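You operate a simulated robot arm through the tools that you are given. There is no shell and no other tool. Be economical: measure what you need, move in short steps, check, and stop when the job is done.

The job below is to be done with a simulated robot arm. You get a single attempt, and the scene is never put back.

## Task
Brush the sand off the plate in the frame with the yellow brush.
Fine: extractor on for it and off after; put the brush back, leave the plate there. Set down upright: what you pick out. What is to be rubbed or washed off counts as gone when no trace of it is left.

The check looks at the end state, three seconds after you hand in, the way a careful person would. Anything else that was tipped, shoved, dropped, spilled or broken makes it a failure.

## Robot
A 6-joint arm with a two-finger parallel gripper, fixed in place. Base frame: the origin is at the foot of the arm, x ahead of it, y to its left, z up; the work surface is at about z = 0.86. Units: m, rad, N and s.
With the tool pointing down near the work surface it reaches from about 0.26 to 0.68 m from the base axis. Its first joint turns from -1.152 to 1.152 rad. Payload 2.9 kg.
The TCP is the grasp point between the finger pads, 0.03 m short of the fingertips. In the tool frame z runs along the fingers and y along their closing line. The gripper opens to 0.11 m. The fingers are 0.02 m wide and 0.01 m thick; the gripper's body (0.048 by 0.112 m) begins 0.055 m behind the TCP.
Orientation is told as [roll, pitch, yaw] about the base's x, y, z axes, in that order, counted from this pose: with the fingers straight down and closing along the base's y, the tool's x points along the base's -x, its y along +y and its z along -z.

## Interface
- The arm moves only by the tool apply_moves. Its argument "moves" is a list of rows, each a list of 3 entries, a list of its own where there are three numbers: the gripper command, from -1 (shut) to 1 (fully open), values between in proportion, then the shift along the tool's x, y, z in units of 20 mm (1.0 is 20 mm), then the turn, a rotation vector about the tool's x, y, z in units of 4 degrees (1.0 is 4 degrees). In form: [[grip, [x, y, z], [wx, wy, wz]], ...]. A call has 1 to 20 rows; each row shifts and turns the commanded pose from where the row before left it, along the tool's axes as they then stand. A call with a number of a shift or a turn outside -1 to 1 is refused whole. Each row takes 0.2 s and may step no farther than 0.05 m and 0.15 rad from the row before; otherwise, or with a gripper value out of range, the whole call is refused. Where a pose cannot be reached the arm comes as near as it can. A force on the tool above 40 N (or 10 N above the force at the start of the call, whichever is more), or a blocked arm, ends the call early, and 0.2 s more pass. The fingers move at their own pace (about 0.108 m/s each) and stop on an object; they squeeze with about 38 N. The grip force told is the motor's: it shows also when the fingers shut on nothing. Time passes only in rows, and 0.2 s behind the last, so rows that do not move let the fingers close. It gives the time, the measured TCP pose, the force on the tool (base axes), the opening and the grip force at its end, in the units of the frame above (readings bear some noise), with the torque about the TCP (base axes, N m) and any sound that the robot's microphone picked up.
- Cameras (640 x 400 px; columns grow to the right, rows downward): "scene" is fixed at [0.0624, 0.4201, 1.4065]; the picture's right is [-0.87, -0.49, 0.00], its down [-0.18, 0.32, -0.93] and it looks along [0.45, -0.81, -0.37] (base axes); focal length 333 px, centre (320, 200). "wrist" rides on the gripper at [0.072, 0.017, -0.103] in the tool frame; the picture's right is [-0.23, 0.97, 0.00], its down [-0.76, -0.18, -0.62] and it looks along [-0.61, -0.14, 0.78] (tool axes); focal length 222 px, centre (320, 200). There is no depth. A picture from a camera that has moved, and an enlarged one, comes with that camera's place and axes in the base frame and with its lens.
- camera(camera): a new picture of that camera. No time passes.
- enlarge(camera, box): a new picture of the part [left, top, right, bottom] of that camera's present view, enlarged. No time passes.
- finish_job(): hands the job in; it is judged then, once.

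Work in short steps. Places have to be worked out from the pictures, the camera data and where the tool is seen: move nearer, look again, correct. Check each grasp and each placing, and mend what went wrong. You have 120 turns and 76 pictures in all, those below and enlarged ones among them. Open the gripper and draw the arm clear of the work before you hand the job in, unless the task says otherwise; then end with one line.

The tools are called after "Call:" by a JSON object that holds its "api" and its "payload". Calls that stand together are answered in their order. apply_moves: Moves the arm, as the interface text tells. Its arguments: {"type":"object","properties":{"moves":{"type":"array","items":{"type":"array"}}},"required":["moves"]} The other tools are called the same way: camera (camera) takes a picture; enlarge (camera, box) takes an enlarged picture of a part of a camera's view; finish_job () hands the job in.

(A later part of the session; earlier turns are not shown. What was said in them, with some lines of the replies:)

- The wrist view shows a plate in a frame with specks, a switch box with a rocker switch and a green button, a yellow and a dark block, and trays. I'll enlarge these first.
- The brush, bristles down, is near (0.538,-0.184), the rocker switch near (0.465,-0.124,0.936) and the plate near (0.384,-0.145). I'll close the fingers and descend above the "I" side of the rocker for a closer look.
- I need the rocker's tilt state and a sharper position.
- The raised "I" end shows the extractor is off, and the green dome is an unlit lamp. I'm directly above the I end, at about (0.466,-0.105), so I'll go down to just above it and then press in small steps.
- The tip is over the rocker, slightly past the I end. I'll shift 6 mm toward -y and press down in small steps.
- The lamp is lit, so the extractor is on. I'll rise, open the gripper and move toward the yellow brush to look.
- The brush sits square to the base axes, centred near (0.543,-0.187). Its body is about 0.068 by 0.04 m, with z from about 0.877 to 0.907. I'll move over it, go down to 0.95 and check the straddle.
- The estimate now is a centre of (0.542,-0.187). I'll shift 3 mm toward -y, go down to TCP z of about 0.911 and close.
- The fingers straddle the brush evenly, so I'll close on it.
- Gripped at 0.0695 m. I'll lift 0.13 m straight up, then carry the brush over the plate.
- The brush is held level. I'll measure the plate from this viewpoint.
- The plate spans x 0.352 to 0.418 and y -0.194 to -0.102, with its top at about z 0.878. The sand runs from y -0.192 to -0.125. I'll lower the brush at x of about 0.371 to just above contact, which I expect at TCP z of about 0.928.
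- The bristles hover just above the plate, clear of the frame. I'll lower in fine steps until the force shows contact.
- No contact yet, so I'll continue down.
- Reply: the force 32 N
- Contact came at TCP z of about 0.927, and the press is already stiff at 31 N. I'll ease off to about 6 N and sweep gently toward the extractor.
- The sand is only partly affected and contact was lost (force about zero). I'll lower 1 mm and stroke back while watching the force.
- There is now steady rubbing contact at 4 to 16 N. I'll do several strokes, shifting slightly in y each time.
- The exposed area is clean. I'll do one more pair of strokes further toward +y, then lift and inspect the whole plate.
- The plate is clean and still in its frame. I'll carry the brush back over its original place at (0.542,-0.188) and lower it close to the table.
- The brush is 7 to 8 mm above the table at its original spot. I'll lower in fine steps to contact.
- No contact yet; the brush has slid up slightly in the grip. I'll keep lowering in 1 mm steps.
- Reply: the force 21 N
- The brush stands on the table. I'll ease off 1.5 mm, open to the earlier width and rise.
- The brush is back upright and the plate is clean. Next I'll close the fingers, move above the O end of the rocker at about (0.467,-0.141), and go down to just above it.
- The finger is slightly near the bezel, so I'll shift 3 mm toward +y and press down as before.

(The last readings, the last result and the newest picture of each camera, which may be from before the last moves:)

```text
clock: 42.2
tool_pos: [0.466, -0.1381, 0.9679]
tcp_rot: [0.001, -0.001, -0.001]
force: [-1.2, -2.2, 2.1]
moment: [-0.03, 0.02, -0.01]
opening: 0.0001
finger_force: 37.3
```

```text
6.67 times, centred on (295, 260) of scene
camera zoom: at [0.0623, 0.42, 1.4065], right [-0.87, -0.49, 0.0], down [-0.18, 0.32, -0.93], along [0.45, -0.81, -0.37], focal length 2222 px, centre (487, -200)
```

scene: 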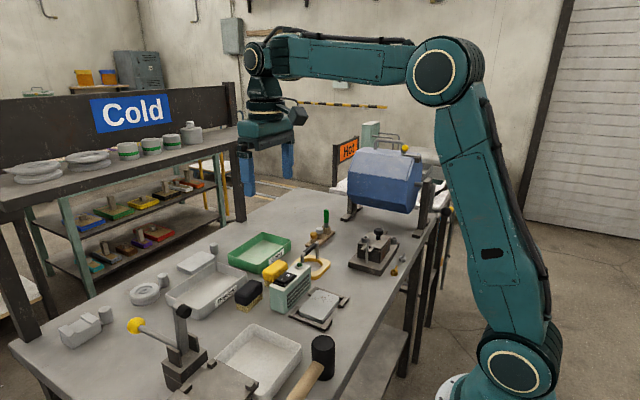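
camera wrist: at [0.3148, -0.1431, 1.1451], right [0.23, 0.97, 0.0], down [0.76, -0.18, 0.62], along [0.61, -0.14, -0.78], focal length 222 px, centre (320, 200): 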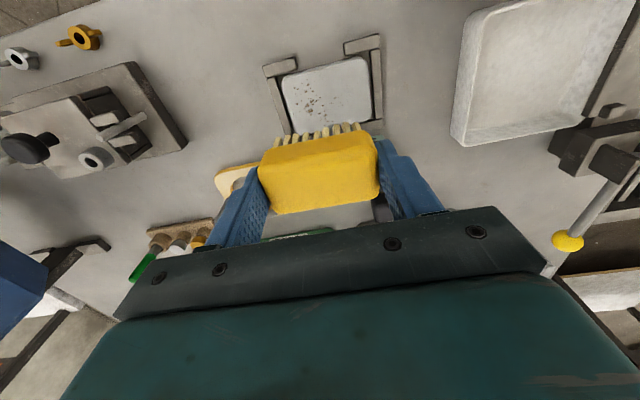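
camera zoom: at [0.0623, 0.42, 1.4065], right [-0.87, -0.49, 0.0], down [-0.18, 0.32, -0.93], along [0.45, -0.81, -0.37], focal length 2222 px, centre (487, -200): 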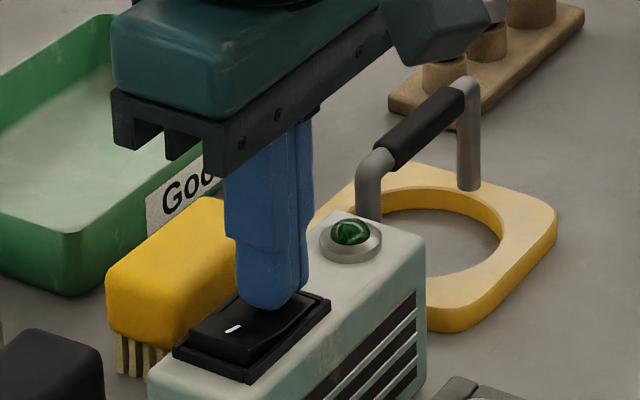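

The lamp is out, so the extractor is off. I'll rise well clear, open the gripper and do a final check.

Call:
{"api": "apply_moves", "payload": {"moves": [[-1, [0, 0, -0.5], [0, 0, 0]], [-1, [0, 0, -1], [0, 0, 0]], [-1, [0, 0, -1], [0, 0, 0]], [-1, [0, 0, -1], [0, 0, 0]], [-1, [0, 0, -1], [0, 0, 0]], [-1, [0, 0, -1], [0, 0, 0]], [1, [0, 0, -1], [0, 0, 0]], [1, [0, 0, -1], [0, 0, 0]], [1, [0, 0, -1], [0, 0, 0]], [1, [0, 0, -1], [0, 0, 0]], [1, [0, 0, -1], [0, 0, 0]], [1, [0, 0, -1], [0, 0, 0]], [1, [0, 0, 0], [0, 0, 0]]]}}

Call:
{"api": "enlarge", "payload": {"camera": "wrist", "box": [180, 0, 420, 180]}}

Call:
{"api": "camera", "payload": {"camera": "scene"}}

Call:
{"api": "enlarge", "payload": {"camera": "scene", "box": [220, 220, 380, 340]}}

```text
clock: 45.0
tool_pos: [0.4665, -0.137, 1.1983]
tcp_rot: [-0.001, 0.0, -0.001]
force: [0.0, 0.2, 0.1]
moment: [0.01, -0.03, 0.0]
opening: 0.11
finger_force: 0.0
```

```text
2.22 times, centred on (300, 90) of wrist
camera zoom: at [0.3943, -0.1218, 1.3017], right [0.23, 0.97, 0.0], down [0.76, -0.18, 0.62], along [0.61, -0.14, -0.78], focal length 494 px, centre (364, 444)
```

zoom: 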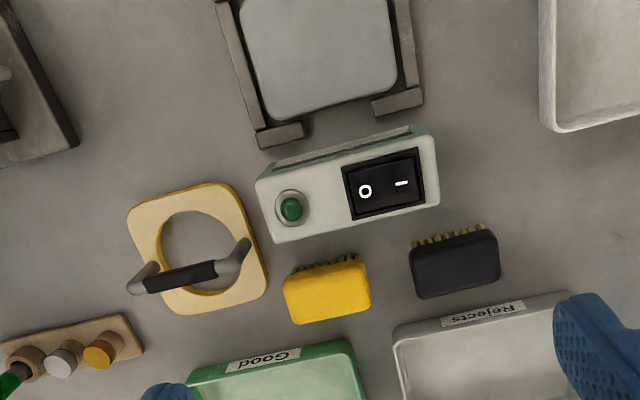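

```text
37 pictures are left
```

scene: 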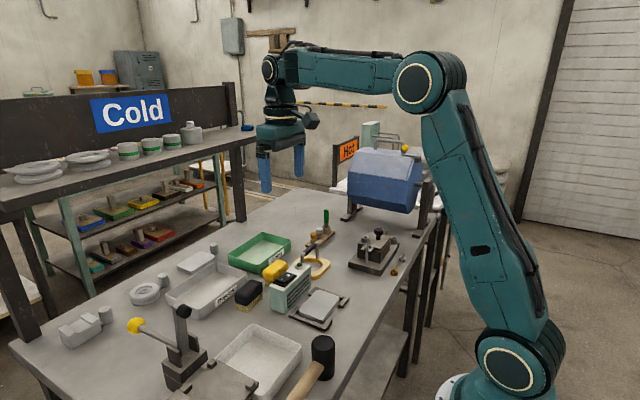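

```text
3.33 times, centred on (300, 280) of scene
camera zoom: at [0.0624, 0.4201, 1.4065], right [-0.87, -0.49, 0.0], down [-0.18, 0.32, -0.93], along [0.45, -0.81, -0.37], focal length 1111 px, centre (387, -67)
```

zoom: 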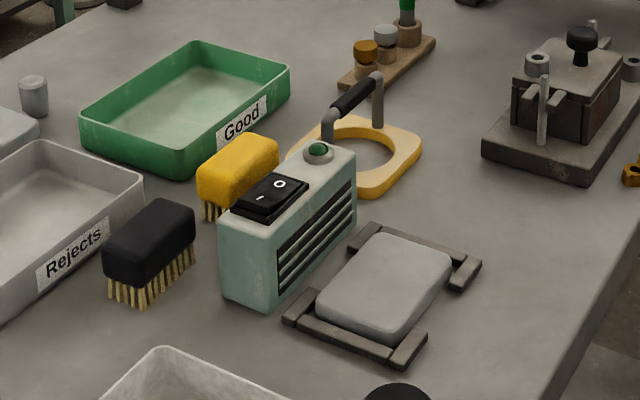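

Everything looks in place. I'll check the plate once more for faint traces before handing in.

Call:
{"api": "enlarge", "payload": {"camera": "scene", "box": [295, 272, 345, 310]}}

Call:
{"api": "enlarge", "payload": {"camera": "wrist", "box": [270, 0, 380, 70]}}

```text
10.53 times, centred on (320, 291) of scene
camera zoom: at [0.0624, 0.4201, 1.4065], right [-0.87, -0.49, 0.0], down [-0.18, 0.32, -0.93], along [0.45, -0.81, -0.37], focal length 3508 px, centre (320, -758)
```

zoom: 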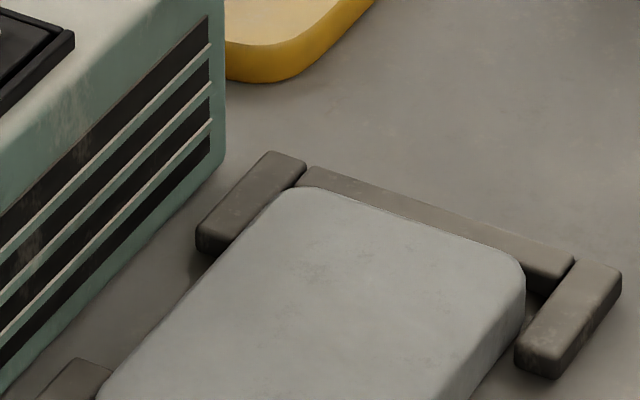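

```text
5.71 times, centred on (325, 35) of wrist
camera zoom: at [0.3943, -0.1218, 1.3017], right [0.23, 0.97, 0.0], down [0.76, -0.18, 0.62], along [0.61, -0.14, -0.78], focal length 1269 px, centre (291, 1143)
```

zoom: 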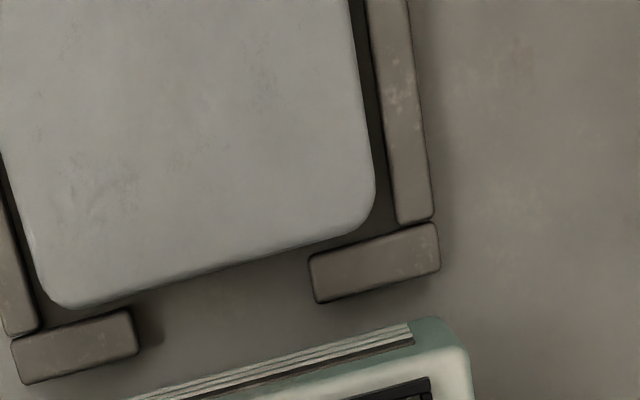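

The plate shows only its own surface texture and no sand, so I'm handing in.

Call:
{"api": "finish_job", "payload": {}}

```text
The job is handed in.
```

The sand is brushed off the plate, which is still in its frame; the yellow brush is back upright in its place, the extractor is off, and the arm is clear with the gripper open.
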